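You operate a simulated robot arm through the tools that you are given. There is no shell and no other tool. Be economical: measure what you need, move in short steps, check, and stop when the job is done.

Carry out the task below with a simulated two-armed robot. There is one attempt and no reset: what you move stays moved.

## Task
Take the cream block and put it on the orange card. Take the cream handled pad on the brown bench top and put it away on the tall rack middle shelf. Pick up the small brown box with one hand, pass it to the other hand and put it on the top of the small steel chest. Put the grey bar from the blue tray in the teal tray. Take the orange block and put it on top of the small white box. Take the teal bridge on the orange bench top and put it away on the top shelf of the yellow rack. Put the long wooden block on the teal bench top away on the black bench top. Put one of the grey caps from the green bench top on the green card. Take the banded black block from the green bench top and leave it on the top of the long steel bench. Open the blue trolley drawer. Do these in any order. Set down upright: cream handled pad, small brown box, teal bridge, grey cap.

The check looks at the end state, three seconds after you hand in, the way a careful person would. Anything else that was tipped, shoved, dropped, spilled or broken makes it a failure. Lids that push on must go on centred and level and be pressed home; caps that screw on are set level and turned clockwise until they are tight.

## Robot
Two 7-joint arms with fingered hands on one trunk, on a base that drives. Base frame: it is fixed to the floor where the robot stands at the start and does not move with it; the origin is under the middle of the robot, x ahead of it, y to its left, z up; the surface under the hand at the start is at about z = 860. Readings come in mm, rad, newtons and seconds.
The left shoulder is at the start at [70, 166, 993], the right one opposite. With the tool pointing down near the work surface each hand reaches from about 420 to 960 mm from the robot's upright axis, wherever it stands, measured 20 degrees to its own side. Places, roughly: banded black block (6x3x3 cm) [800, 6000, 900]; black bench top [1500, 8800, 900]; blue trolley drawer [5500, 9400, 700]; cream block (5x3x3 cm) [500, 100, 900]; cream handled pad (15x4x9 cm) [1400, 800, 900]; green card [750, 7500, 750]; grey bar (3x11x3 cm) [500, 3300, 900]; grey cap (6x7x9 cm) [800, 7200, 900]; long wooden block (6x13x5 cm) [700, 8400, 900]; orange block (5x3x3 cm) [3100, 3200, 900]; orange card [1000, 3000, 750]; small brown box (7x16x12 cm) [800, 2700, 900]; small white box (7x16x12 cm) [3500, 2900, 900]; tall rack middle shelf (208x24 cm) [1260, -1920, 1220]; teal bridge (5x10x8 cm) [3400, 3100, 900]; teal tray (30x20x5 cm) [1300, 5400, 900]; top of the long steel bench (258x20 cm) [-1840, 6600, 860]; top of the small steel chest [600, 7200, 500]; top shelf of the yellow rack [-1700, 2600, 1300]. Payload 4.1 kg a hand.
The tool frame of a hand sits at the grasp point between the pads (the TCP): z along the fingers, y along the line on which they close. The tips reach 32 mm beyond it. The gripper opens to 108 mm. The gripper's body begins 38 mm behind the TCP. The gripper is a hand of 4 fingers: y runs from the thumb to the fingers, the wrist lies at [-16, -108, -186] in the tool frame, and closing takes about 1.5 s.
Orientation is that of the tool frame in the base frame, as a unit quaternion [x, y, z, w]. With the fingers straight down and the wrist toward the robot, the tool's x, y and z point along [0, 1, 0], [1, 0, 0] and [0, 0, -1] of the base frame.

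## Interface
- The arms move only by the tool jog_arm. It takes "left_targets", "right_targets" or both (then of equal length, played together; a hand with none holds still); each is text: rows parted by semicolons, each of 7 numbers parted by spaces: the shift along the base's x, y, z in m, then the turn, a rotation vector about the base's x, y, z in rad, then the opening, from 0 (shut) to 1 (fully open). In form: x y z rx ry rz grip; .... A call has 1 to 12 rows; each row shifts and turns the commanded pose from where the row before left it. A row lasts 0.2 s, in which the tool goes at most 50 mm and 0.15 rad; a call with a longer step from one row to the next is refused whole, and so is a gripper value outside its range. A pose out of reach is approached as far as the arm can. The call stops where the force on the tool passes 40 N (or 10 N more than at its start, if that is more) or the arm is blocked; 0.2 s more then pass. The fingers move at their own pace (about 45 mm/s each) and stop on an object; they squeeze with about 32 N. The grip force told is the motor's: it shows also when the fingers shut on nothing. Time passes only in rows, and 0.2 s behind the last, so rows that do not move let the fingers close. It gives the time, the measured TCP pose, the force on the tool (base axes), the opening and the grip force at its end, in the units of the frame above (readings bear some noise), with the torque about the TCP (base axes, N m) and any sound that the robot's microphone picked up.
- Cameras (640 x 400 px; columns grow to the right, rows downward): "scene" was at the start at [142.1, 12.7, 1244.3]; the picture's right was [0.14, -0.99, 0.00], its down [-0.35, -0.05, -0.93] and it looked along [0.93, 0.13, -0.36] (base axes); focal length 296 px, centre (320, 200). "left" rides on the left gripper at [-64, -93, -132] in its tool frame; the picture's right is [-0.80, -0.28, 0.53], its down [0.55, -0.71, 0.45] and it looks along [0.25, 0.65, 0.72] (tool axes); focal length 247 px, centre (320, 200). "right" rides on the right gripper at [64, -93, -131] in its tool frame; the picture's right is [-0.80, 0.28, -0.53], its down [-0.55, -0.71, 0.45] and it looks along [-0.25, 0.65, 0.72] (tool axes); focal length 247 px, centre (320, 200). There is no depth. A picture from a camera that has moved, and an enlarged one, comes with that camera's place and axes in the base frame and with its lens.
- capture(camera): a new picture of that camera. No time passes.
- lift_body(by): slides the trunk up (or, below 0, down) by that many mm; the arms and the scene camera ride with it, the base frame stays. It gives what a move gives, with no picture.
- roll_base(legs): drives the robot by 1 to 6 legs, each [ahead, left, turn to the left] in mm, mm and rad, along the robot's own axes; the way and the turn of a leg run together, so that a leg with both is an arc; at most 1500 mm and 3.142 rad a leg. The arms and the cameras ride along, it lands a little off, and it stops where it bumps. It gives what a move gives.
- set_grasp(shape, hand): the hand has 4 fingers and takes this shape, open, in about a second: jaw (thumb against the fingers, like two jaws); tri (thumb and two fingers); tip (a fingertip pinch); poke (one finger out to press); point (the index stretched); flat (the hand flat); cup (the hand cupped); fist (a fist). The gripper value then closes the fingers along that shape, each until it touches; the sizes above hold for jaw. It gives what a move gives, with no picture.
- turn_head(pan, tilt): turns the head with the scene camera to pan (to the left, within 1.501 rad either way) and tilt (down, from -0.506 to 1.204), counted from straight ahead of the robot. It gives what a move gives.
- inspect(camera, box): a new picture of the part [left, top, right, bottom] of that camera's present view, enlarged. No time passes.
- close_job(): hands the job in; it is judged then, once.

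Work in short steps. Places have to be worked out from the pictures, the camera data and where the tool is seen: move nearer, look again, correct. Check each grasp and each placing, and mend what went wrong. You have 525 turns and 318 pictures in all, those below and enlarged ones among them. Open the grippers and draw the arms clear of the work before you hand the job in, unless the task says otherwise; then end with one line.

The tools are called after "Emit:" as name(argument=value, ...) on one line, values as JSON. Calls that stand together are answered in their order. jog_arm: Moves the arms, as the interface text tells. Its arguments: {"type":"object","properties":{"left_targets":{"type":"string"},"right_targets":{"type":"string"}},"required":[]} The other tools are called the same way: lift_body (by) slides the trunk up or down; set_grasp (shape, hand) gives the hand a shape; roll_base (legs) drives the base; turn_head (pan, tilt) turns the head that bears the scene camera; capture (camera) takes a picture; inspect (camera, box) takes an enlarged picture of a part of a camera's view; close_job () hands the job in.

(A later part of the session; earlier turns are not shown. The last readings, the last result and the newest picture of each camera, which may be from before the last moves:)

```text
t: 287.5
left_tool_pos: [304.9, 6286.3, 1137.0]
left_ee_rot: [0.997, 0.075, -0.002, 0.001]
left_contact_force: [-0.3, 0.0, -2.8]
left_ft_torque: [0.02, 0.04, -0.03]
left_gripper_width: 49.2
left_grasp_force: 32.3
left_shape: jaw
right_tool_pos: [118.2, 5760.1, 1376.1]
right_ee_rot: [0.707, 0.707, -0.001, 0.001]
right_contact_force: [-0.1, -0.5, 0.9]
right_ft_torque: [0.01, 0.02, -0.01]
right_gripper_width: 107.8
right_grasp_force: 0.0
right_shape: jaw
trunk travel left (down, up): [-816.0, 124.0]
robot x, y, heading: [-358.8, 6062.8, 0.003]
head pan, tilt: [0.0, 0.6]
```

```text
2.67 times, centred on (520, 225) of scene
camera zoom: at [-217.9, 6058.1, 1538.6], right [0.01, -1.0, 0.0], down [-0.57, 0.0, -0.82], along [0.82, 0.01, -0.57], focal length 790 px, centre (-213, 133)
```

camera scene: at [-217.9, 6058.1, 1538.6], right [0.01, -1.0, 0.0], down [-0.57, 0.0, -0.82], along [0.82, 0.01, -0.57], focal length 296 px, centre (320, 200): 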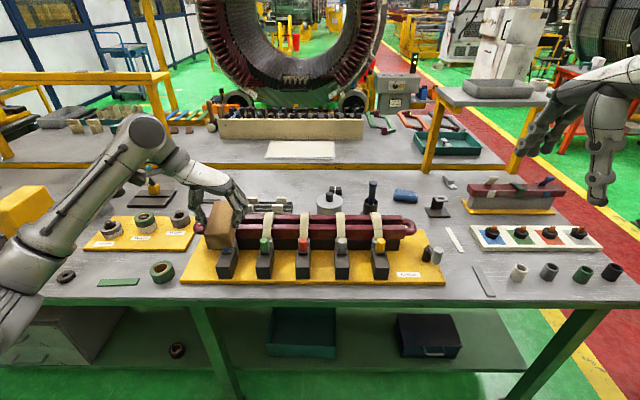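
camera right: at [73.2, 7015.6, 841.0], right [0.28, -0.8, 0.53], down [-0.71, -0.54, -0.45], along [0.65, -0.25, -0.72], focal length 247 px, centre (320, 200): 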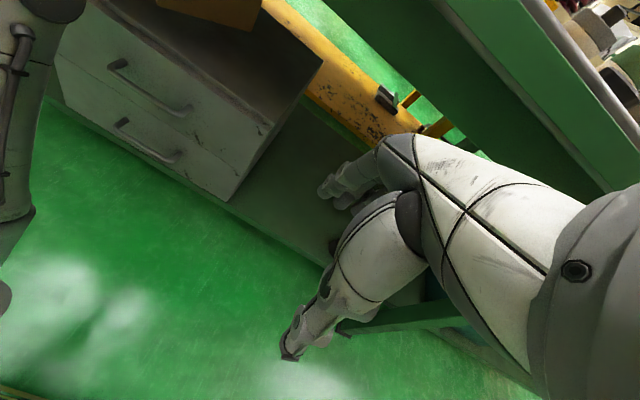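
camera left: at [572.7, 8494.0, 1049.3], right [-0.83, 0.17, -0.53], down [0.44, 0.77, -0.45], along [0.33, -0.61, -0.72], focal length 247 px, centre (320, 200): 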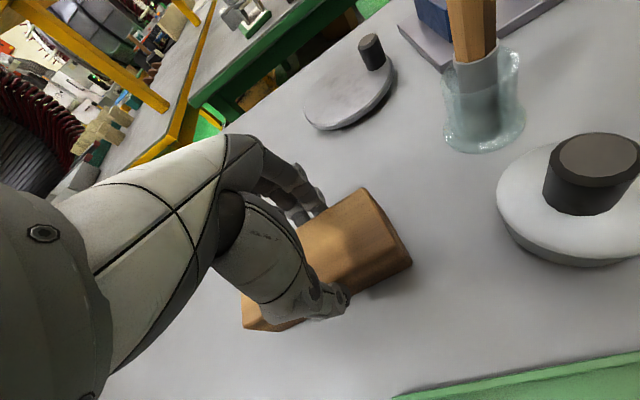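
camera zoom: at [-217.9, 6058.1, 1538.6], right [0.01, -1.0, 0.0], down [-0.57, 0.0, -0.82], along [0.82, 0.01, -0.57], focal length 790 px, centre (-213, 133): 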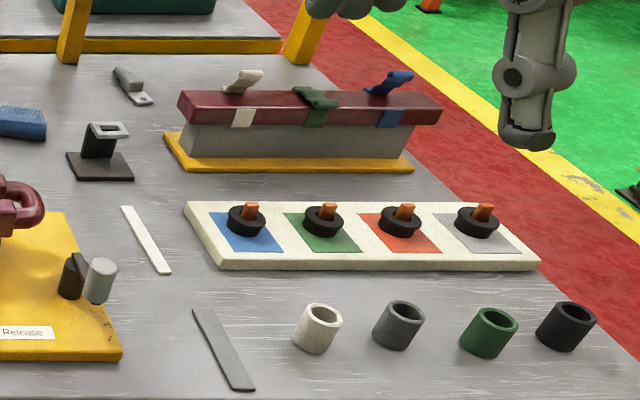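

The banded black block (white band) is behind the metal jar at ≈[789, 6004]. I go closer and bring the right hand over it.

Emit:
roll_base(legs=[[0, 110, 0], [335, 0, 0]])

Emit:
jog_arm(right_targets="0.04 0.02 -0.02 0 0 0 0.7;0.04 0.02 -0.02 0 0 0 0.7;0.04 0.02 -0.02 0 0 0 0.7;0.04 0.02 -0.02 0 0 0 0.7;0.04 0.02 -0.02 0 0 0 0.7;0.04 0.02 -0.02 0 0 0 0.7;0.02 0.01 -0.04 0 0 0 0.7;0 0 -0.045 0 0 0 0.7;0 0 -0.045 0 0 0 0.7")

Emit:
capture(camera="right")

Emit:
capture(camera="scene")

```text
t: 290.5
left_tool_pos: [636.5, 6399.7, 1138.6]
left_ee_rot: [0.997, 0.075, -0.001, 0.001]
left_contact_force: [-0.5, -0.2, -2.0]
left_ft_torque: [0.0, 0.06, 0.0]
left_gripper_width: 49.3
left_grasp_force: 32.0
left_shape: jaw
right_tool_pos: [449.3, 5873.1, 1376.4]
right_ee_rot: [0.707, 0.707, 0.001, 0.0]
right_contact_force: [-0.5, 0.5, 0.0]
right_ft_torque: [-0.04, 0.01, 0.0]
right_gripper_width: 107.6
right_grasp_force: 0.1
right_shape: jaw
trunk travel left (down, up): [-816.0, 124.0]
robot x, y, heading: [-26.1, 6166.0, 0.012]
head pan, tilt: [0.0, 0.6]
```

```text
t: 292.5
left_tool_pos: [638.8, 6399.7, 1136.8]
left_ee_rot: [0.997, 0.075, -0.003, 0.001]
left_contact_force: [1.0, 0.9, -1.0]
left_ft_torque: [-0.05, 0.04, -0.04]
left_gripper_width: 49.3
left_grasp_force: 32.1
left_shape: jaw
right_tool_pos: [712.3, 6004.5, 1127.4]
right_ee_rot: [0.707, 0.707, -0.001, 0.001]
right_contact_force: [0.0, 0.6, 0.6]
right_ft_torque: [0.02, 0.01, 0.0]
right_gripper_width: 75.9
right_grasp_force: 0.1
right_shape: jaw
trunk travel left (down, up): [-816.0, 124.0]
robot x, y, heading: [-23.2, 6171.7, 0.003]
head pan, tilt: [0.0, 0.6]
```

```text
193 pictures are left
camera right: at [619.5, 6068.8, 1257.5], right [0.28, -0.8, 0.53], down [-0.71, -0.55, -0.45], along [0.65, -0.25, -0.72], focal length 247 px, centre (320, 200)
```

right: 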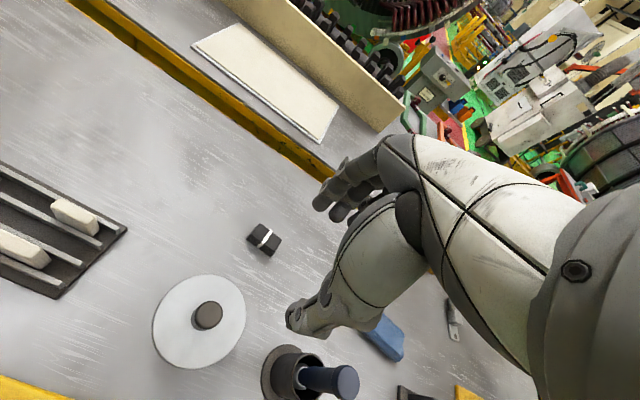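

```text
192 pictures are left
camera scene: at [116.8, 6171.0, 1538.6], right [0.01, -1.0, 0.0], down [-0.57, 0.0, -0.82], along [0.82, 0.01, -0.57], focal length 296 px, centre (320, 200)
```

scene: 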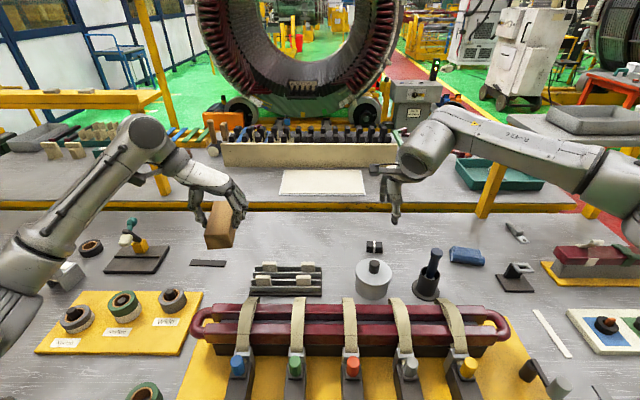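

Block at ≈[807, 6006]. I move over, descend and grip.

Emit:
jog_arm(right_targets="0.032 0 -0.03 0 0 0 0.7;0.032 0.001 -0.03 0 0 0 0.7;0.031 0.001 -0.03 0 0 0 0.7;0 0 -0.045 0 0 0 0.7;0 0 -0.045 0 0 0 0.7;0 0 -0.022 0 0 0 0.7;0 0 -0.01 0 0 0 0.7")

Emit:
capture(camera="right")

Emit:
inspect(camera="scene", box=[310, 190, 470, 310])

```text
t: 294.1
left_tool_pos: [637.8, 6398.7, 1136.4]
left_ee_rot: [0.997, 0.076, -0.003, 0.001]
left_contact_force: [-1.1, 0.1, -2.4]
left_ft_torque: [0.03, 0.03, -0.02]
left_gripper_width: 49.2
left_grasp_force: 32.6
left_shape: jaw
right_tool_pos: [806.4, 6006.0, 912.8]
right_ee_rot: [0.707, 0.707, -0.001, 0.001]
right_contact_force: [0.0, 0.5, 0.8]
right_ft_torque: [-0.04, 0.02, -0.02]
right_gripper_width: 76.0
right_grasp_force: 0.1
right_shape: jaw
trunk travel left (down, up): [-816.0, 124.0]
robot x, y, heading: [-21.9, 6166.2, 0.007]
head pan, tilt: [0.0, 0.6]
```

```text
191 pictures are left
camera right: at [713.4, 6070.9, 1045.5], right [0.28, -0.8, 0.53], down [-0.71, -0.55, -0.45], along [0.65, -0.25, -0.72], focal length 247 px, centre (320, 200)
```

right: 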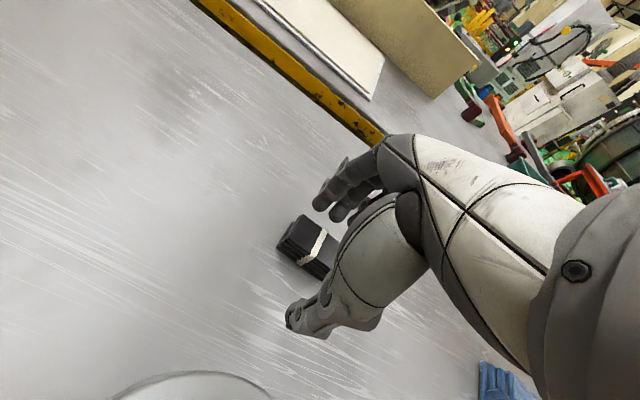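

```text
3.33 times, centred on (390, 250) of scene
camera zoom: at [115.8, 6170.9, 1538.6], right [0.01, -1.0, 0.0], down [-0.57, 0.0, -0.82], along [0.82, 0.01, -0.57], focal length 987 px, centre (87, 33)
```

zoom: 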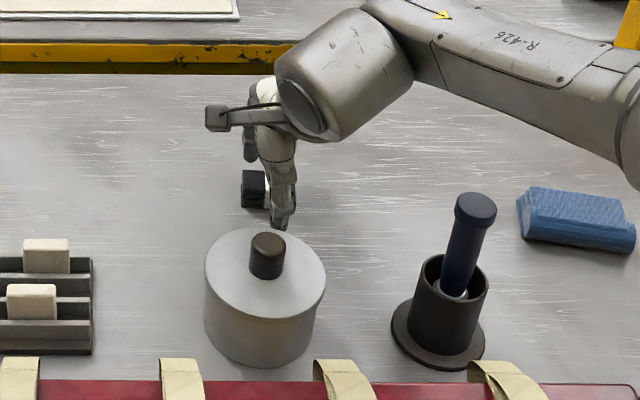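

Block lies between the fingers. Shift +8 mm in y, close, and lift.

Emit:
jog_arm(right_targets="0 0.008 0 0 0 0 0.7;0 0 0 0 0 0 0.4;0 0 0 0 0 0 0.1;0 0 0 0 0 0 0;0 0 0 0 0 0 0;0 0 0 0 0 0 0;0 0 0 0 0 0 0;0 0 0.02 0 0 0 0;0 0 0.04 0 0 0 0;0 0 0.045 0 0 0 0;0 0 0.045 0 0 0 0;0 0 0.045 0 0 0 0")

Emit:
capture(camera="right")

```text
t: 296.7
left_tool_pos: [637.8, 6400.2, 1138.0]
left_ee_rot: [0.997, 0.074, -0.003, 0.001]
left_contact_force: [0.2, -0.2, -2.3]
left_ft_torque: [0.0, -0.02, 0.02]
left_gripper_width: 49.4
left_grasp_force: 31.9
left_shape: jaw
right_tool_pos: [805.8, 6015.3, 1110.3]
right_ee_rot: [0.707, 0.707, -0.001, 0.001]
right_contact_force: [-0.2, 0.0, -0.6]
right_ft_torque: [0.0, 0.0, 0.02]
right_gripper_width: 16.5
right_grasp_force: 32.3
right_shape: jaw
trunk travel left (down, up): [-816.0, 124.0]
robot x, y, heading: [-26.7, 6172.2, 0.008]
head pan, tilt: [0.0, 0.6]
```

```text
189 pictures are left
camera right: at [712.2, 6079.7, 1241.3], right [0.28, -0.8, 0.53], down [-0.71, -0.55, -0.45], along [0.65, -0.25, -0.72], focal length 247 px, centre (320, 200)
```

right: 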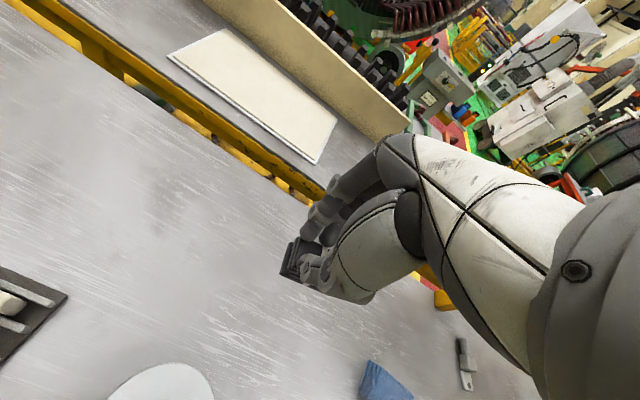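

Held. I retract, back off, and turn around to face the long steel bench on the west side.

Emit:
jog_arm(right_targets="-0.04 0 0.02 0 0 0 0;-0.04 0 0.02 0 0 0 0;-0.045 0 0.02 0 0 0 0;-0.045 -0.01 0 0 0 0 0;-0.045 -0.01 0 0 0 0 0")

Emit:
roll_base(legs=[[-550, 0, 0], [0, 0, 1.571], [0, 0, 1.571]])

Emit:
turn_head(pan=0.0, tilt=0.45)

Emit:
capture(camera="scene")

```text
t: 297.9
left_tool_pos: [636.3, 6397.8, 1139.6]
left_ee_rot: [0.997, 0.075, -0.002, 0.001]
left_contact_force: [-0.2, -1.2, -1.8]
left_ft_torque: [0.01, 0.0, -0.01]
left_gripper_width: 49.5
left_grasp_force: 32.0
left_shape: jaw
right_tool_pos: [588.9, 5993.4, 1169.0]
right_ee_rot: [0.707, 0.707, 0.001, 0.0]
right_contact_force: [-0.2, -0.5, -0.2]
right_ft_torque: [-0.02, 0.02, 0.01]
right_gripper_width: 16.1
right_grasp_force: 32.0
right_shape: jaw
trunk travel left (down, up): [-816.0, 124.0]
robot x, y, heading: [-22.4, 6171.7, 0.007]
head pan, tilt: [0.0, 0.6]
```

```text
t: 308.7
left_tool_pos: [-1225.7, 5936.2, 1136.7]
left_ee_rot: [-0.075, 0.997, 0.001, 0.003]
left_contact_force: [0.1, 0.1, -2.0]
left_ft_torque: [0.01, -0.05, 0.02]
left_gripper_width: 49.2
left_grasp_force: 32.5
left_shape: jaw
right_tool_pos: [-1178.2, 6341.0, 1168.8]
right_ee_rot: [0.708, -0.706, 0.0, -0.001]
right_contact_force: [0.4, -0.4, -1.1]
right_ft_torque: [-0.03, 0.02, 0.01]
right_gripper_width: 16.2
right_grasp_force: 32.8
right_shape: jaw
trunk travel left (down, up): [-816.0, 124.0]
robot x, y, heading: [-565.2, 6166.8, -3.136]
head pan, tilt: [0.0, 0.6]
```

```text
t: 309.4
left_tool_pos: [-1226.9, 5935.8, 1136.7]
left_ee_rot: [-0.075, 0.997, 0.001, 0.002]
left_contact_force: [-0.1, -0.2, -2.2]
left_ft_torque: [-0.03, -0.03, -0.02]
left_gripper_width: 49.3
left_grasp_force: 31.9
left_shape: jaw
right_tool_pos: [-1179.7, 6342.7, 1169.1]
right_ee_rot: [0.708, -0.706, 0.0, 0.0]
right_contact_force: [0.4, 0.4, 0.2]
right_ft_torque: [-0.01, 0.0, -0.01]
right_gripper_width: 15.9
right_grasp_force: 32.1
right_shape: jaw
trunk travel left (down, up): [-816.0, 124.0]
robot x, y, heading: [-565.9, 6167.4, -3.13]
head pan, tilt: [0.0, 0.45]
```

```text
188 pictures are left
camera scene: at [-708.2, 6163.9, 1552.1], right [-0.01, 1.0, 0.0], down [0.44, 0.0, -0.9], along [-0.9, -0.01, -0.44], focal length 296 px, centre (320, 200)
```

scene: 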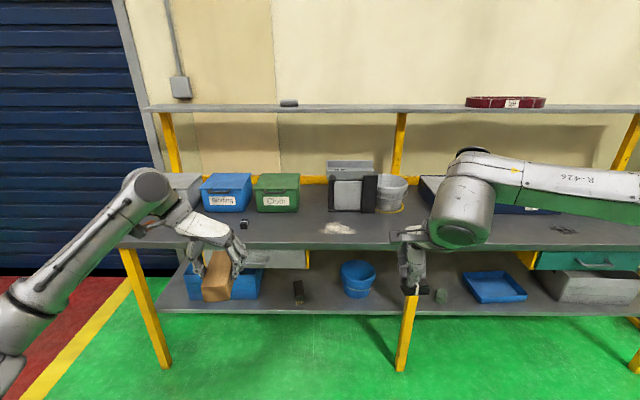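

The steel bench top has free room around y≈6440. I move up to it and lower the right hand.

Emit:
roll_base(legs=[[0, -110, 0], [400, 0, 0]])

Emit:
jog_arm(right_targets="-0.045 0 -0.02 0 0 0 0;-0.045 0 -0.02 0 0 0 0;-0.045 0 -0.02 0 0 0 0;-0.04 0 -0.02 0 0 0 0")

Emit:
capture(camera="scene")

Emit:
capture(camera="right")

```text
t: 312.6
left_tool_pos: [-1625.8, 6044.4, 1139.3]
left_ee_rot: [-0.073, 0.997, 0.001, 0.002]
left_contact_force: [-0.1, 0.2, -2.3]
left_ft_torque: [-0.03, -0.02, -0.01]
left_gripper_width: 49.3
left_grasp_force: 32.1
left_shape: jaw
right_tool_pos: [-1577.7, 6449.7, 1169.8]
right_ee_rot: [-0.707, 0.707, 0.001, 0.001]
right_contact_force: [0.2, 0.3, 0.0]
right_ft_torque: [-0.03, 0.02, 0.01]
right_gripper_width: 16.0
right_grasp_force: 31.9
right_shape: jaw
trunk travel left (down, up): [-816.0, 124.0]
robot x, y, heading: [-966.6, 6273.0, -3.137]
head pan, tilt: [0.0, 0.45]
```

```text
t: 313.6
left_tool_pos: [-1629.5, 6045.0, 1136.4]
left_ee_rot: [-0.074, 0.997, 0.001, 0.003]
left_contact_force: [-0.6, 0.1, -2.7]
left_ft_torque: [-0.01, -0.06, 0.0]
left_gripper_width: 48.9
left_grasp_force: 32.2
left_shape: jaw
right_tool_pos: [-1755.5, 6450.9, 1086.0]
right_ee_rot: [-0.706, 0.708, 0.0, 0.002]
right_contact_force: [-0.4, 0.0, -0.9]
right_ft_torque: [-0.03, -0.02, 0.03]
right_gripper_width: 16.0
right_grasp_force: 31.4
right_shape: jaw
trunk travel left (down, up): [-816.0, 124.0]
robot x, y, heading: [-964.5, 6272.3, -3.135]
head pan, tilt: [0.0, 0.45]
```

```text
187 pictures are left
camera scene: at [-1110.6, 6270.8, 1551.9], right [-0.01, 1.0, 0.0], down [0.44, 0.0, -0.9], along [-0.9, 0.0, -0.44], focal length 296 px, centre (320, 200)
```

scene: 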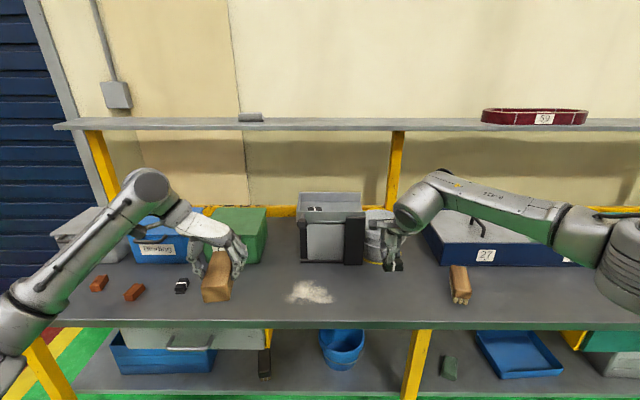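

```text
186 pictures are left
camera right: at [-1663.8, 6385.8, 1217.9], right [-0.28, 0.8, 0.53], down [0.71, 0.55, -0.44], along [-0.65, 0.25, -0.72], focal length 247 px, centre (320, 200)
```

right: 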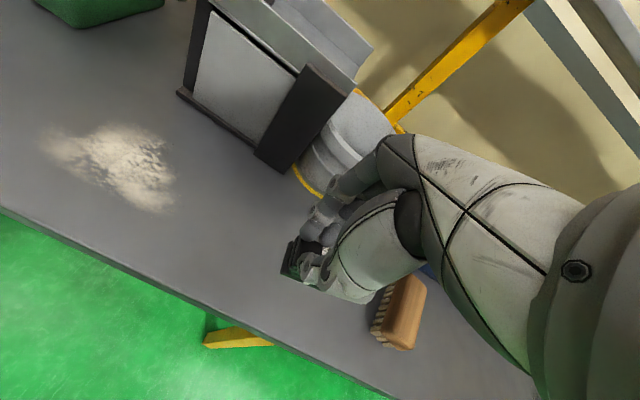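

Spot below is free. I lower the block onto the bench.

Emit:
jog_arm(right_targets="0 0 -0.045 0 0 0 0;0 0 -0.045 0 0 0 0;0 0 -0.045 0 0 0 0;0 0 -0.02 0 0 0 0;0 0 -0.008 0 0 0 0;0 0 -0.004 0 0 0 0;0 0 0 0 0 0 0")

Emit:
capture(camera="right")

```text
t: 315.2
left_tool_pos: [-1628.9, 6045.0, 1136.9]
left_ee_rot: [-0.075, 0.997, 0.002, 0.003]
left_contact_force: [0.8, -0.3, -1.6]
left_ft_torque: [0.05, -0.03, 0.01]
left_gripper_width: 49.2
left_grasp_force: 32.0
left_shape: jaw
right_tool_pos: [-1753.6, 6449.9, 921.1]
right_ee_rot: [-0.706, 0.708, 0.001, 0.001]
right_contact_force: [-0.5, 0.1, -1.3]
right_ft_torque: [-0.06, 0.03, -0.02]
right_gripper_width: 15.9
right_grasp_force: 31.9
right_shape: jaw
trunk travel left (down, up): [-816.0, 124.0]
robot x, y, heading: [-966.1, 6272.7, -3.134]
head pan, tilt: [0.0, 0.45]
```

```text
185 pictures are left
camera right: at [-1661.6, 6384.8, 1053.2], right [-0.28, 0.8, 0.53], down [0.71, 0.55, -0.45], along [-0.65, 0.25, -0.72], focal length 247 px, centre (320, 200)
```

right: 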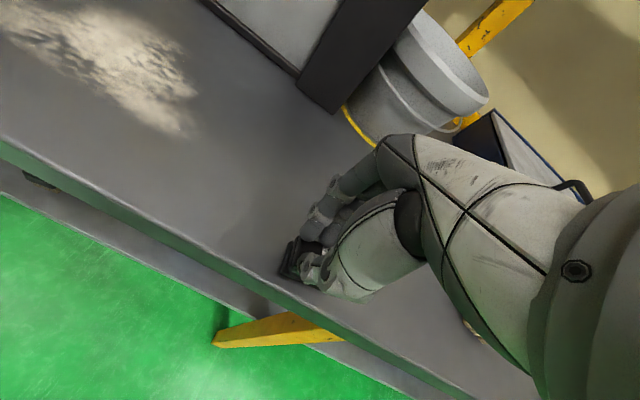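

It's close to the front edge; I move 45 mm further in before touching down.

Emit:
jog_arm(right_targets="0 0 0.01 0 0 0 0;-0.045 0 0 0 0 0 0;0 0 -0.01 0 0 0 0;0 0 -0.004 0 0 0 0;0 0 -0.004 0 0 0 0;0 0 0 0 0 0 0")

```text
t: 316.6
left_tool_pos: [-1624.2, 6045.5, 1139.6]
left_ee_rot: [-0.074, 0.997, 0.001, 0.0]
left_contact_force: [-1.0, -0.4, -1.6]
left_ft_torque: [0.01, -0.01, 0.01]
left_gripper_width: 49.1
left_grasp_force: 32.4
left_shape: jaw
right_tool_pos: [-1797.7, 6450.0, 917.5]
right_ee_rot: [-0.706, 0.708, 0.002, -0.002]
right_contact_force: [-1.3, 2.5, 18.8]
right_ft_torque: [0.23, 0.46, 0.06]
right_gripper_width: 16.3
right_grasp_force: 32.4
right_shape: jaw
trunk travel left (down, up): [-816.0, 124.0]
robot x, y, heading: [-967.0, 6274.4, -3.136]
head pan, tilt: [0.0, 0.45]
```

Contact (≈19 N). I release and lift off.

Emit:
jog_arm(right_targets="0 0 0.003 0 0 0 0.1;0 0 0 0 0 0 0.3;0 0 0 0 0 0 0.6;0 0 0 0 0 0 0.6;0 0 0 0 0 0 0.6;0 0 0.03 0 0 0 0.6;0 0 0.045 0 0 0 0.6;0 0 0.045 0 0 0 0.6;0 0 0.045 0 0 0 0.6;0.03 0 0.03 0 0 0 0.6")

Emit:
capture(camera="right")

```text
t: 318.8
left_tool_pos: [-1624.9, 6045.0, 1137.8]
left_ee_rot: [-0.074, 0.997, 0.001, 0.001]
left_contact_force: [-0.1, 0.1, -1.1]
left_ft_torque: [0.02, -0.04, 0.01]
left_gripper_width: 49.2
left_grasp_force: 31.9
left_shape: jaw
right_tool_pos: [-1766.1, 6449.6, 1114.0]
right_ee_rot: [-0.707, 0.708, 0.001, 0.0]
right_contact_force: [0.6, -0.5, -0.4]
right_ft_torque: [-0.04, -0.01, -0.04]
right_gripper_width: 64.7
right_grasp_force: 0.0
right_shape: jaw
trunk travel left (down, up): [-816.0, 124.0]
robot x, y, heading: [-962.8, 6271.4, -3.137]
head pan, tilt: [0.0, 0.45]
```

```text
184 pictures are left
camera right: at [-1673.4, 6385.7, 1245.1], right [-0.28, 0.8, 0.53], down [0.71, 0.55, -0.45], along [-0.65, 0.25, -0.72], focal length 247 px, centre (320, 200)
```

right: 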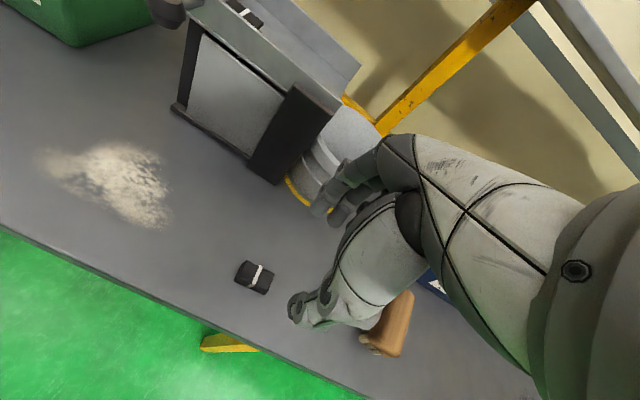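

Block is on the steel bench. Now I take the wooden block around: turn north, back down to the corridor, then go east.

Emit:
jog_arm(right_targets="0.045 0 0.02 0 0 0 1;0.045 0 0.02 0 0 0 1;0.045 0 0.02 0 0 0 1;0.045 0 0.01 0 0 0 1")

Emit:
roll_base(legs=[[-480, 0, 0], [0, 0, -1.575], [-1400, 0, 0], [-650, 0, 0], [0, -1300, 0], [0, -900, 0]])

Emit:
turn_head(pan=-0.7, tilt=0.3)

Emit:
capture(camera="scene")

Emit:
turn_head(pan=0.0, tilt=0.3)

Emit:
capture(camera="scene")

```text
t: 319.8
left_tool_pos: [-1625.3, 6044.8, 1138.4]
left_ee_rot: [-0.074, 0.997, 0.001, 0.002]
left_contact_force: [0.1, 0.4, -2.6]
left_ft_torque: [-0.01, -0.01, -0.06]
left_gripper_width: 49.3
left_grasp_force: 32.1
left_shape: jaw
right_tool_pos: [-1587.4, 6450.1, 1181.5]
right_ee_rot: [-0.706, 0.708, 0.001, 0.0]
right_contact_force: [0.8, 0.1, 0.1]
right_ft_torque: [-0.01, 0.04, 0.02]
right_gripper_width: 108.0
right_grasp_force: 0.0
right_shape: jaw
trunk travel left (down, up): [-816.0, 124.0]
robot x, y, heading: [-965.0, 6272.5, -3.135]
head pan, tilt: [0.0, 0.45]
```

```text
t: 346.8
left_tool_pos: [1527.4, 4922.6, 1137.4]
left_ee_rot: [0.649, 0.761, -0.001, 0.003]
left_contact_force: [0.2, 0.0, -1.2]
left_ft_torque: [-0.05, -0.05, 0.01]
left_gripper_width: 49.1
left_grasp_force: 31.9
left_shape: jaw
right_tool_pos: [1930.1, 4888.8, 1180.8]
right_ee_rot: [-0.004, 1.0, 0.0, 0.001]
right_contact_force: [0.4, 0.6, 0.7]
right_ft_torque: [0.02, 0.02, 0.02]
right_gripper_width: 108.1
right_grasp_force: 0.1
right_shape: jaw
trunk travel left (down, up): [-816.0, 124.0]
robot x, y, heading: [1758.2, 4264.1, 1.586]
head pan, tilt: [0.0, 0.45]
```

```text
t: 347.9
left_tool_pos: [1526.8, 4923.2, 1136.8]
left_ee_rot: [0.649, 0.761, -0.001, 0.003]
left_contact_force: [-0.4, 0.4, -2.2]
left_ft_torque: [-0.04, -0.02, 0.04]
left_gripper_width: 48.9
left_grasp_force: 32.4
left_shape: jaw
right_tool_pos: [1930.5, 4887.9, 1180.6]
right_ee_rot: [-0.004, 1.0, 0.0, 0.0]
right_contact_force: [-0.2, 0.1, -0.6]
right_ft_torque: [0.01, -0.01, -0.03]
right_gripper_width: 107.6
right_grasp_force: 0.1
right_shape: jaw
trunk travel left (down, up): [-816.0, 124.0]
robot x, y, heading: [1759.7, 4257.6, 1.587]
head pan, tilt: [-0.7, 0.3]
```

```text
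183 pictures are left
camera scene: at [1817.7, 4385.2, 1566.1], right [0.77, -0.63, 0.0], down [-0.19, -0.23, -0.96], along [0.6, 0.74, -0.3], focal length 296 px, centre (320, 200)
```

scene: 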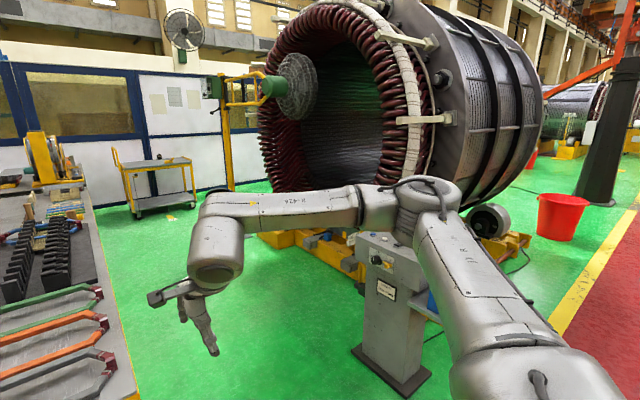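

```text
t: 348.9
left_tool_pos: [1526.4, 4922.5, 1137.0]
left_ee_rot: [0.648, 0.761, 0.0, 0.002]
left_contact_force: [-0.7, 0.5, -2.0]
left_ft_torque: [-0.04, -0.04, -0.01]
left_gripper_width: 49.1
left_grasp_force: 31.6
left_shape: jaw
right_tool_pos: [1932.9, 4887.9, 1181.2]
right_ee_rot: [-0.004, 1.0, 0.0, 0.001]
right_contact_force: [0.3, 0.5, -0.9]
right_ft_torque: [0.02, -0.03, -0.01]
right_gripper_width: 107.9
right_grasp_force: 0.0
right_shape: jaw
trunk travel left (down, up): [-816.0, 124.0]
robot x, y, heading: [1759.6, 4259.7, 1.583]
head pan, tilt: [0.0, 0.3]
```

```text
182 pictures are left
camera scene: at [1757.7, 4406.2, 1566.1], right [1.0, 0.01, 0.0], down [0.0, -0.3, -0.96], along [-0.01, 0.96, -0.3], focal length 296 px, centre (320, 200)
```

scene: 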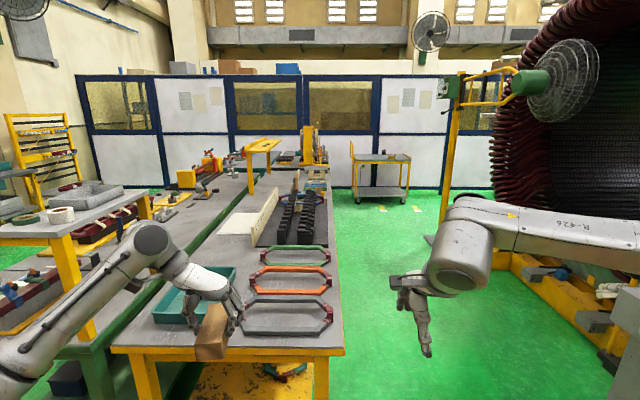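

The lane at x≈1850–2900 is free. I strafe to x≈2350 and drive north.

Emit:
roll_base(legs=[[0, -590, 0], [1400, 0, 0], [1400, 0, 0]])

Emit:
turn_head(pan=0.5, tilt=0.4)

Emit:
capture(camera="scene")

```text
t: 365.4
left_tool_pos: [2074.0, 7731.6, 1136.3]
left_ee_rot: [0.651, 0.759, -0.001, 0.002]
left_contact_force: [0.6, 0.2, -1.5]
left_ft_torque: [-0.06, -0.01, 0.0]
left_gripper_width: 48.7
left_grasp_force: 31.8
left_shape: jaw
right_tool_pos: [2479.1, 7695.1, 1180.8]
right_ee_rot: [-0.002, 1.0, -0.001, 0.001]
right_contact_force: [-0.3, 0.0, 0.8]
right_ft_torque: [0.0, -0.01, -0.03]
right_gripper_width: 108.1
right_grasp_force: 0.0
right_shape: jaw
trunk travel left (down, up): [-816.0, 124.0]
robot x, y, heading: [2306.4, 7068.9, 1.579]
head pan, tilt: [0.0, 0.3]
```

```text
t: 366.4
left_tool_pos: [2073.1, 7733.8, 1137.4]
left_ee_rot: [0.651, 0.759, -0.001, 0.002]
left_contact_force: [-0.4, 1.0, -2.1]
left_ft_torque: [-0.01, -0.04, 0.01]
left_gripper_width: 49.2
left_grasp_force: 31.9
left_shape: jaw
right_tool_pos: [2478.2, 7696.0, 1180.8]
right_ee_rot: [-0.002, 1.0, -0.001, 0.001]
right_contact_force: [0.3, -0.8, 0.3]
right_ft_torque: [-0.03, -0.03, 0.01]
right_gripper_width: 107.8
right_grasp_force: 0.1
right_shape: jaw
trunk travel left (down, up): [-816.0, 124.0]
robot x, y, heading: [2303.0, 7071.4, 1.588]
head pan, tilt: [0.499, 0.4]
```

```text
181 pictures are left
camera scene: at [2259.1, 7202.9, 1556.9], right [0.87, 0.49, 0.0], down [0.19, -0.34, -0.92], along [-0.45, 0.8, -0.39], focal length 296 px, centre (320, 200)
```

scene: 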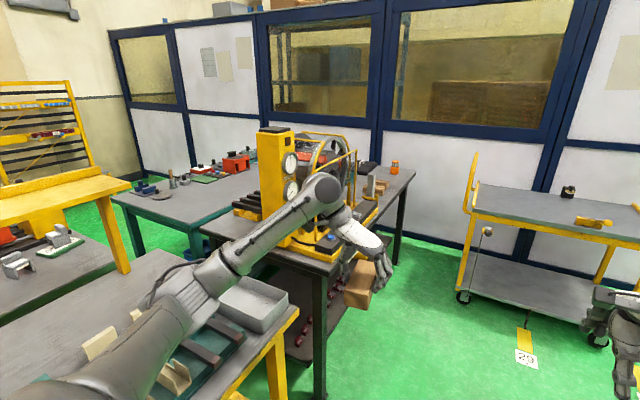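

The black bench's east edge is x≈1788, y 8060–9460. I go up, keep off to the east, turn to face west and look at it.

Emit:
roll_base(legs=[[700, -250, 0], [0, 0, 1.56], [0, -700, 0]])

Emit:
turn_head(pan=0.0, tilt=0.5)

Emit:
capture(camera="scene")

```text
t: 377.6
left_tool_pos: [1890.2, 8237.0, 1136.1]
left_ee_rot: [-0.074, 0.997, 0.001, 0.003]
left_contact_force: [-0.8, 0.4, -1.8]
left_ft_torque: [0.01, -0.02, -0.03]
left_gripper_width: 49.0
left_grasp_force: 31.9
left_shape: jaw
right_tool_pos: [1927.2, 8641.5, 1181.2]
right_ee_rot: [-0.707, 0.707, 0.0, 0.0]
right_contact_force: [-0.5, 0.1, -1.1]
right_ft_torque: [-0.02, 0.02, 0.01]
right_gripper_width: 107.9
right_grasp_force: 0.1
right_shape: jaw
trunk travel left (down, up): [-816.0, 124.0]
robot x, y, heading: [2548.8, 8461.9, -3.139]
head pan, tilt: [0.499, 0.4]
```

```text
t: 378.5
left_tool_pos: [1889.4, 8236.3, 1137.6]
left_ee_rot: [-0.073, 0.997, 0.0, 0.002]
left_contact_force: [0.1, 0.4, -2.4]
left_ft_torque: [0.02, -0.02, 0.0]
left_gripper_width: 48.9
left_grasp_force: 31.2
left_shape: jaw
right_tool_pos: [1928.1, 8641.3, 1180.4]
right_ee_rot: [-0.706, 0.708, 0.001, 0.0]
right_contact_force: [0.8, 0.0, -0.2]
right_ft_torque: [0.02, 0.01, -0.02]
right_gripper_width: 107.8
right_grasp_force: 0.1
right_shape: jaw
trunk travel left (down, up): [-816.0, 124.0]
robot x, y, heading: [2552.1, 8465.3, -3.14]
head pan, tilt: [0.0, 0.499]
```

```text
180 pictures are left
camera scene: at [2408.9, 8461.9, 1547.7], right [0.0, 1.0, 0.0], down [0.48, 0.0, -0.88], along [-0.88, 0.0, -0.48], focal length 296 px, centre (320, 200)
```

scene: 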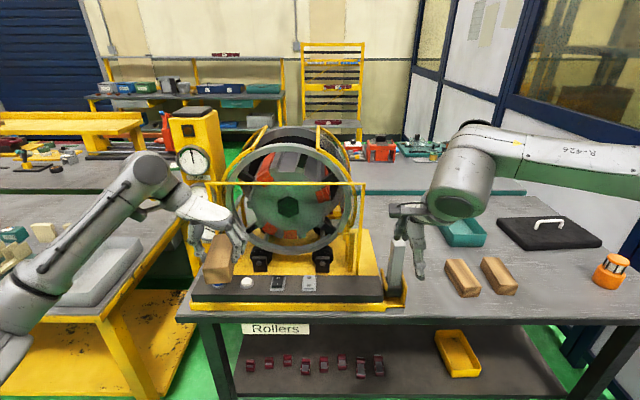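

I strafe 270 mm further right and lift the right arm aside to see the free area by the wooden blocks.

Emit:
roll_base(legs=[[0, -270, 0]])

Emit:
jog_arm(right_targets="0.04 0.02 0.02 0 0 0 1;0.04 0.02 0.02 0 0 0 1;0.04 0.02 0.02 0 0 0 1;0 0.04 0.02 0 0 0 1;0 0.04 0.02 0 0 0 1")

Emit:
turn_head(pan=0.0, tilt=0.65)

Emit:
capture(camera="scene")

```text
t: 380.4
left_tool_pos: [1888.4, 8504.9, 1136.7]
left_ee_rot: [-0.073, 0.997, 0.001, 0.003]
left_contact_force: [0.3, 0.3, -1.8]
left_ft_torque: [0.0, -0.04, -0.02]
left_gripper_width: 48.8
left_grasp_force: 31.8
left_shape: jaw
right_tool_pos: [1927.1, 8909.7, 1180.0]
right_ee_rot: [-0.706, 0.708, 0.001, 0.001]
right_contact_force: [0.2, 0.4, 0.0]
right_ft_torque: [0.02, 0.01, 0.01]
right_gripper_width: 107.7
right_grasp_force: 0.0
right_shape: jaw
trunk travel left (down, up): [-816.0, 124.0]
robot x, y, heading: [2552.3, 8733.0, -3.141]
head pan, tilt: [0.0, 0.499]
```

```text
t: 381.6
left_tool_pos: [1888.9, 8506.5, 1138.1]
left_ee_rot: [-0.073, 0.997, 0.001, 0.002]
left_contact_force: [-0.3, 1.2, -1.9]
left_ft_torque: [0.0, -0.01, 0.01]
left_gripper_width: 48.9
left_grasp_force: 31.3
left_shape: jaw
right_tool_pos: [2048.3, 9051.6, 1280.4]
right_ee_rot: [-0.706, 0.708, 0.0, 0.0]
right_contact_force: [-0.4, 0.5, 0.2]
right_ft_torque: [-0.02, 0.03, -0.03]
right_gripper_width: 107.7
right_grasp_force: 0.1
right_shape: jaw
trunk travel left (down, up): [-816.0, 124.0]
robot x, y, heading: [2550.6, 8734.8, -3.137]
head pan, tilt: [0.0, 0.499]
```

```text
t: 382.4
left_tool_pos: [1888.4, 8506.7, 1136.5]
left_ee_rot: [-0.073, 0.997, 0.0, 0.002]
left_contact_force: [-0.1, -0.5, -1.6]
left_ft_torque: [-0.02, -0.04, 0.01]
left_gripper_width: 49.2
left_grasp_force: 32.0
left_shape: jaw
right_tool_pos: [2046.9, 9050.0, 1280.0]
right_ee_rot: [-0.706, 0.708, 0.001, 0.0]
right_contact_force: [-0.2, -0.3, -0.5]
right_ft_torque: [0.01, 0.0, 0.02]
right_gripper_width: 107.6
right_grasp_force: 0.1
right_shape: jaw
trunk travel left (down, up): [-816.0, 124.0]
robot x, y, heading: [2548.8, 8733.7, -3.142]
head pan, tilt: [0.0, 0.649]
```

```text
179 pictures are left
camera scene: at [2412.4, 8731.9, 1534.4], right [0.0, 1.0, 0.0], down [0.6, 0.0, -0.8], along [-0.8, 0.0, -0.6], focal length 296 px, centre (320, 200)
```

scene: 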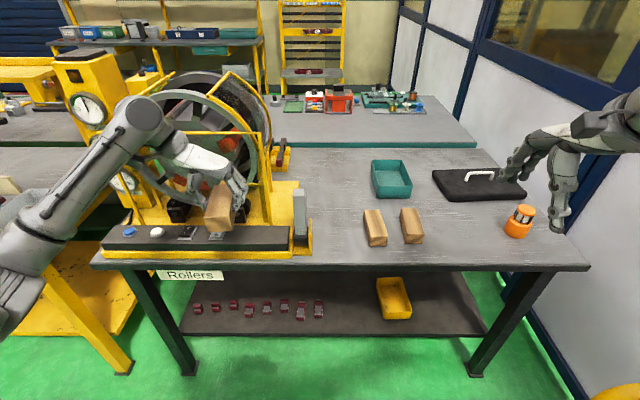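

There's a free gap (y≈8705–8876) between the machine and the wooden blocks. I bring the left hand to y≈8790 first, then roll ahead.

Emit:
jog_arm(left_targets="0 0.041 0 0 0 0 0.2;0 0.041 0 0 0 0 0.2;0 0.041 0 0 0 0 0.2;0 0.041 0 0 0 0 0.2;0 0.041 0 0 0 0 0.2;0 0.041 0 0 0 0 0.2;0 0.04 0 0 0 0 0.2")

Emit:
roll_base(legs=[[270, 0, 0]])

Emit:
capture(camera="scene")

Emit:
capture(camera="left")

```text
t: 383.9
left_tool_pos: [1889.1, 8794.3, 1137.6]
left_ee_rot: [-0.075, 0.997, 0.0, 0.002]
left_contact_force: [-0.1, -0.3, -2.7]
left_ft_torque: [-0.02, -0.04, 0.0]
left_gripper_width: 49.0
left_grasp_force: 31.6
left_shape: jaw
right_tool_pos: [2047.1, 9052.3, 1278.5]
right_ee_rot: [-0.706, 0.708, 0.0, 0.0]
right_contact_force: [1.3, 1.7, 0.5]
right_ft_torque: [-0.01, -0.01, 0.03]
right_gripper_width: 107.9
right_grasp_force: 0.0
right_shape: jaw
trunk travel left (down, up): [-816.0, 124.0]
robot x, y, heading: [2551.6, 8736.6, -3.134]
head pan, tilt: [0.0, 0.649]
```

```text
t: 385.9
left_tool_pos: [1618.3, 8793.5, 1138.1]
left_ee_rot: [-0.072, 0.997, 0.002, 0.001]
left_contact_force: [0.3, 0.1, -1.6]
left_ft_torque: [-0.03, -0.05, -0.02]
left_gripper_width: 49.0
left_grasp_force: 31.9
left_shape: jaw
right_tool_pos: [1779.0, 9052.2, 1280.7]
right_ee_rot: [-0.705, 0.709, 0.001, 0.0]
right_contact_force: [0.1, -0.1, -0.1]
right_ft_torque: [-0.04, -0.03, -0.01]
right_gripper_width: 107.9
right_grasp_force: 0.1
right_shape: jaw
trunk travel left (down, up): [-816.0, 124.0]
robot x, y, heading: [2281.0, 8731.1, 3.144]
head pan, tilt: [0.0, 0.649]
```

```text
178 pictures are left
camera scene: at [2143.4, 8732.2, 1534.5], right [0.0, 1.0, 0.0], down [0.6, 0.0, -0.8], along [-0.8, 0.0, -0.6], focal length 296 px, centre (320, 200)
```

scene: 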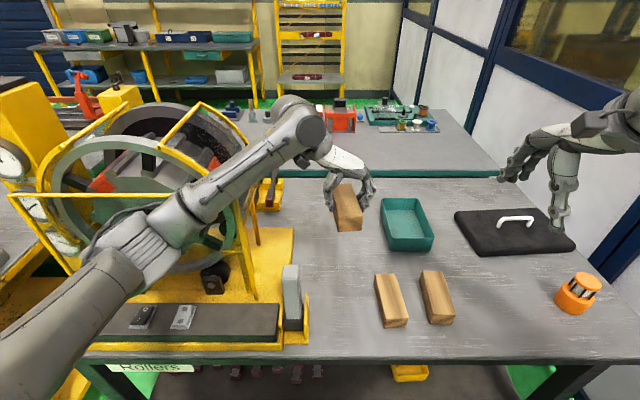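

```text
177 pictures are left
camera left: at [1694.8, 8711.7, 1271.7], right [0.83, -0.16, -0.53], down [-0.44, -0.78, -0.45], along [-0.34, 0.61, -0.72], focal length 247 px, centre (320, 200)
```

left: 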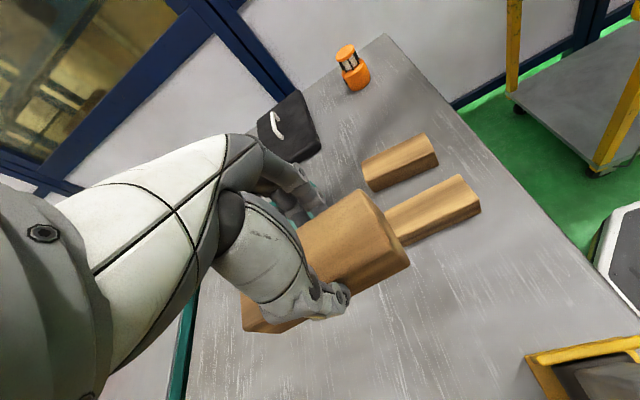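

The elbow is close to the machine; I back off 115 mm and reach with a straighter arm.

Emit:
roll_base(legs=[[-115, 0, 0]])

Emit:
jog_arm(left_targets="-0.04 0 -0.02 0 0 0 0.2;-0.04 0 -0.02 0 0 0 0.2;-0.03 0 -0.03 0 0 0 0.2;0 0 -0.04 0 0 0 0.2")

Emit:
capture(camera="scene")

```text
t: 387.1
left_tool_pos: [1732.7, 8792.7, 1138.3]
left_ee_rot: [-0.072, 0.997, 0.001, 0.002]
left_contact_force: [-0.4, 0.0, -2.0]
left_ft_torque: [-0.01, 0.0, 0.02]
left_gripper_width: 48.9
left_grasp_force: 31.8
left_shape: jaw
right_tool_pos: [1892.8, 9053.2, 1279.1]
right_ee_rot: [-0.705, 0.709, 0.0, 0.001]
right_contact_force: [0.7, 0.6, 0.0]
right_ft_torque: [0.02, 0.01, -0.03]
right_gripper_width: 107.9
right_grasp_force: 0.1
right_shape: jaw
trunk travel left (down, up): [-816.0, 124.0]
robot x, y, heading: [2394.2, 8732.4, -3.145]
head pan, tilt: [0.0, 0.649]
```

```text
t: 388.1
left_tool_pos: [1623.0, 8793.8, 1026.1]
left_ee_rot: [-0.071, 0.997, 0.001, 0.002]
left_contact_force: [0.5, -0.1, -2.2]
left_ft_torque: [0.02, -0.08, -0.05]
left_gripper_width: 48.9
left_grasp_force: 32.0
left_shape: jaw
right_tool_pos: [1891.8, 9051.8, 1279.4]
right_ee_rot: [-0.706, 0.709, 0.0, 0.001]
right_contact_force: [-0.2, 0.5, 0.0]
right_ft_torque: [-0.01, -0.01, -0.03]
right_gripper_width: 107.9
right_grasp_force: 0.0
right_shape: jaw
trunk travel left (down, up): [-816.0, 124.0]
robot x, y, heading: [2398.2, 8736.4, -3.143]
head pan, tilt: [0.0, 0.649]
```

```text
176 pictures are left
camera scene: at [2256.0, 8732.1, 1534.2], right [0.0, 1.0, 0.0], down [0.61, 0.0, -0.8], along [-0.8, 0.0, -0.61], focal length 296 px, centre (320, 200)
```

scene: 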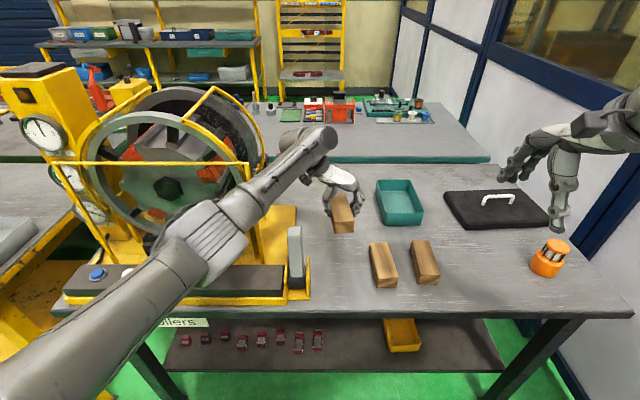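

Good. Lower the wooden block.

Emit:
jog_arm(left_targets="0 0 -0.04 0 0 0 0.2;0 0 -0.04 0 0 0 0.2;0 0 -0.015 0 0 0 0.2;0 0 -0.006 0 0 0 0.2;0 0 -0.005 0 0 0 0.2;0 0 0 0 0 0 0.2")

Emit:
capture(camera="left")

```text
t: 389.5
left_tool_pos: [1637.5, 8791.7, 919.0]
left_ee_rot: [-0.073, 0.997, 0.001, 0.002]
left_contact_force: [-0.9, 0.9, -2.2]
left_ft_torque: [-0.02, -0.02, -0.01]
left_gripper_width: 49.1
left_grasp_force: 31.6
left_shape: jaw
left hand out of reach, approached as far as the arm can: row 2
right_tool_pos: [1891.3, 9052.3, 1281.2]
right_ee_rot: [-0.705, 0.709, 0.001, 0.001]
right_contact_force: [-0.1, 1.0, -0.2]
right_ft_torque: [-0.02, -0.03, 0.02]
right_gripper_width: 107.7
right_grasp_force: 0.1
right_shape: jaw
trunk travel left (down, up): [-816.0, 124.0]
robot x, y, heading: [2392.7, 8733.4, -3.14]
head pan, tilt: [0.0, 0.649]
```

```text
175 pictures are left
camera left: at [1713.7, 8708.8, 1052.0], right [0.83, -0.16, -0.53], down [-0.44, -0.78, -0.45], along [-0.34, 0.61, -0.72], focal length 247 px, centre (320, 200)
```

left: 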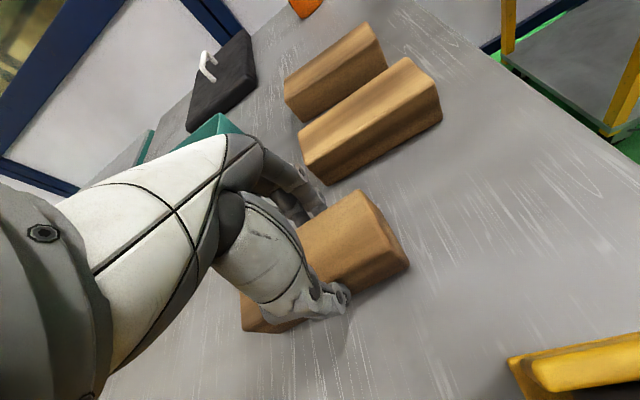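

Emit:
jog_arm(left_targets="0 0 -0.003 0 0 0 0.2;0 0 -0.003 0 0 0 0.2;0 0 -0.003 0 0 0 0.2;0 0 0 0 0 0 0.2")

```text
t: 390.5
left_tool_pos: [1639.4, 8793.3, 913.8]
left_ee_rot: [-0.072, 0.997, 0.002, -0.001]
left_contact_force: [-11.1, 0.5, 27.9]
left_ft_torque: [0.01, 0.4, -0.1]
left_gripper_width: 50.1
left_grasp_force: 31.7
left_shape: jaw
right_tool_pos: [1896.2, 9052.9, 1282.5]
right_ee_rot: [-0.705, 0.709, 0.002, -0.001]
right_contact_force: [0.9, 0.9, 0.0]
right_ft_torque: [-0.04, -0.01, -0.01]
right_gripper_width: 107.9
right_grasp_force: 0.0
right_shape: jaw
trunk travel left (down, up): [-816.0, 124.0]
robot x, y, heading: [2395.7, 8730.8, -3.14]
head pan, tilt: [0.0, 0.649]
```

Contact. Open and lift away.

Emit:
jog_arm(left_targets="0 0 0.004 0 0 0 0.3;0 0 0 0 0 0 0.5;0 0 0 0 0 0 0.68;0 0 0 0 0 0 0.68;0 0 0 0 0 0 0.68;0 0 0.03 0 0 0 0.68;0 0 0.045 0 0 0 0.68;0 0 0.045 0 0 0 0.68;0 0 0.045 0 0 0 0.68;0.03 0 0.03 0 0 0 0.7;0.045 0 0.02 0 0 0 1;0.045 0 0 0 0 0 1")

Emit:
roll_base(legs=[[-250, 0, 0]])

Emit:
capture(camera="scene")

```text
t: 393.3
left_tool_pos: [1716.4, 8748.6, 1083.1]
left_ee_rot: [-0.097, 0.994, -0.015, -0.04]
left_contact_force: [-1.0, 0.1, -0.3]
left_ft_torque: [0.0, 0.0, 0.02]
left_gripper_width: 107.6
left_grasp_force: 0.0
left_shape: jaw
left hand out of reach, approached as far as the arm can: row 7, 8, 9
right_tool_pos: [1893.7, 9053.5, 1279.3]
right_ee_rot: [-0.705, 0.709, 0.0, 0.001]
right_contact_force: [-0.8, -0.2, 0.8]
right_ft_torque: [-0.05, -0.02, 0.0]
right_gripper_width: 108.1
right_grasp_force: 0.1
right_shape: jaw
trunk travel left (down, up): [-816.0, 124.0]
robot x, y, heading: [2395.0, 8730.7, -3.146]
head pan, tilt: [0.0, 0.649]
stopped in row 12 (left hand): the arm was blocked; the commanded pose is now the measured one
```

```text
t: 395.1
left_tool_pos: [1967.0, 8747.8, 1083.8]
left_ee_rot: [-0.097, 0.994, -0.015, -0.038]
left_contact_force: [-0.7, 0.4, -0.4]
left_ft_torque: [0.0, -0.01, -0.02]
left_gripper_width: 108.1
left_grasp_force: 0.1
left_shape: jaw
right_tool_pos: [2140.8, 9051.1, 1279.5]
right_ee_rot: [-0.706, 0.708, 0.0, 0.001]
right_contact_force: [-0.5, 0.2, 0.6]
right_ft_torque: [-0.01, -0.01, -0.03]
right_gripper_width: 107.8
right_grasp_force: 0.1
right_shape: jaw
trunk travel left (down, up): [-816.0, 124.0]
robot x, y, heading: [2644.5, 8729.9, -3.141]
head pan, tilt: [0.0, 0.649]
```

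```text
174 pictures are left
camera scene: at [2506.7, 8732.2, 1534.2], right [0.0, 1.0, 0.0], down [0.61, 0.0, -0.8], along [-0.8, 0.0, -0.61], focal length 296 px, centre (320, 200)
```

scene: 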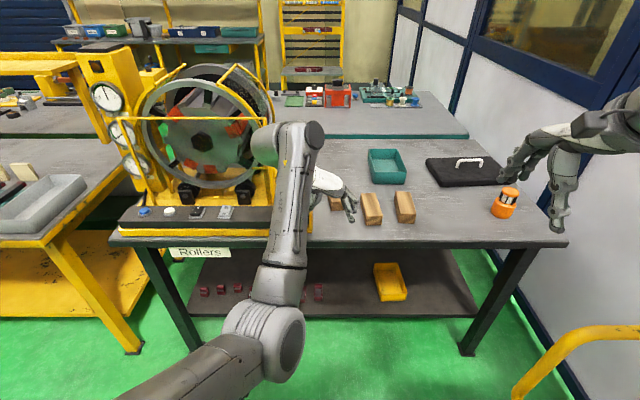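

I move the left arm clear and check the placed block and its neighbours.

Emit:
jog_arm(left_targets="0.03 0 0.04 0.03 0.03 0.03 1;0.03 0 0.04 0.03 0.03 0.02 1;0.03 -0.03 0.03 0 0 0 1;0 -0.045 0.02 0 0 0 1;0 -0.045 0.02 0 0 0 1;0 -0.045 0 0 0 0 1")

Emit:
inspect(camera="scene", box=[200, 100, 480, 280])

```text
refused: row 3 steps farther than a row can; nothing moved
```

```text
2.22 times, centred on (340, 190) of scene
camera zoom: at [2506.7, 8732.2, 1534.2], right [0.0, 1.0, 0.0], down [0.61, 0.0, -0.8], along [-0.8, 0.0, -0.61], focal length 658 px, centre (276, 222)
```

zoom: 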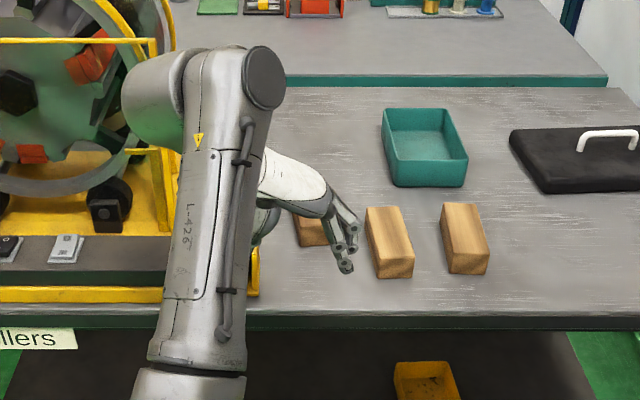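

Emit:
jog_arm(left_targets="0 0 0.045 0.037 -0.073 0 1;0.02 0 0.04 0 0 0 1;0.02 -0.02 0.03 0 0 0 1;0 -0.045 0.01 0 0 0 1;0 -0.045 0 0 0 0 1;0 -0.045 0 0 0 0 1;0 -0.045 0 0 0 0 1")

Emit:
inspect(camera="scene", box=[200, 100, 480, 280])

```text
t: 396.7
left_tool_pos: [2007.8, 8546.4, 1207.7]
left_ee_rot: [-0.096, 0.995, 0.001, -0.001]
left_contact_force: [-0.4, -0.2, 0.6]
left_ft_torque: [0.01, 0.0, 0.01]
left_gripper_width: 107.8
left_grasp_force: 0.1
left_shape: jaw
right_tool_pos: [2144.2, 9050.4, 1281.6]
right_ee_rot: [-0.706, 0.708, 0.002, 0.002]
right_contact_force: [-0.5, 1.0, -0.4]
right_ft_torque: [0.02, 0.02, -0.01]
right_gripper_width: 107.7
right_grasp_force: 0.1
right_shape: jaw
trunk travel left (down, up): [-816.0, 124.0]
robot x, y, heading: [2645.3, 8733.9, -3.144]
head pan, tilt: [0.0, 0.649]
```

```text
2.22 times, centred on (340, 190) of scene
camera zoom: at [2508.0, 8729.2, 1534.4], right [0.0, 1.0, 0.0], down [0.6, 0.0, -0.8], along [-0.8, 0.0, -0.6], focal length 658 px, centre (276, 222)
```

zoom: 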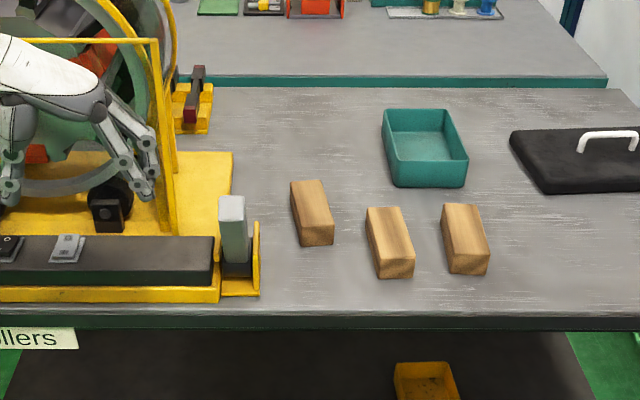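

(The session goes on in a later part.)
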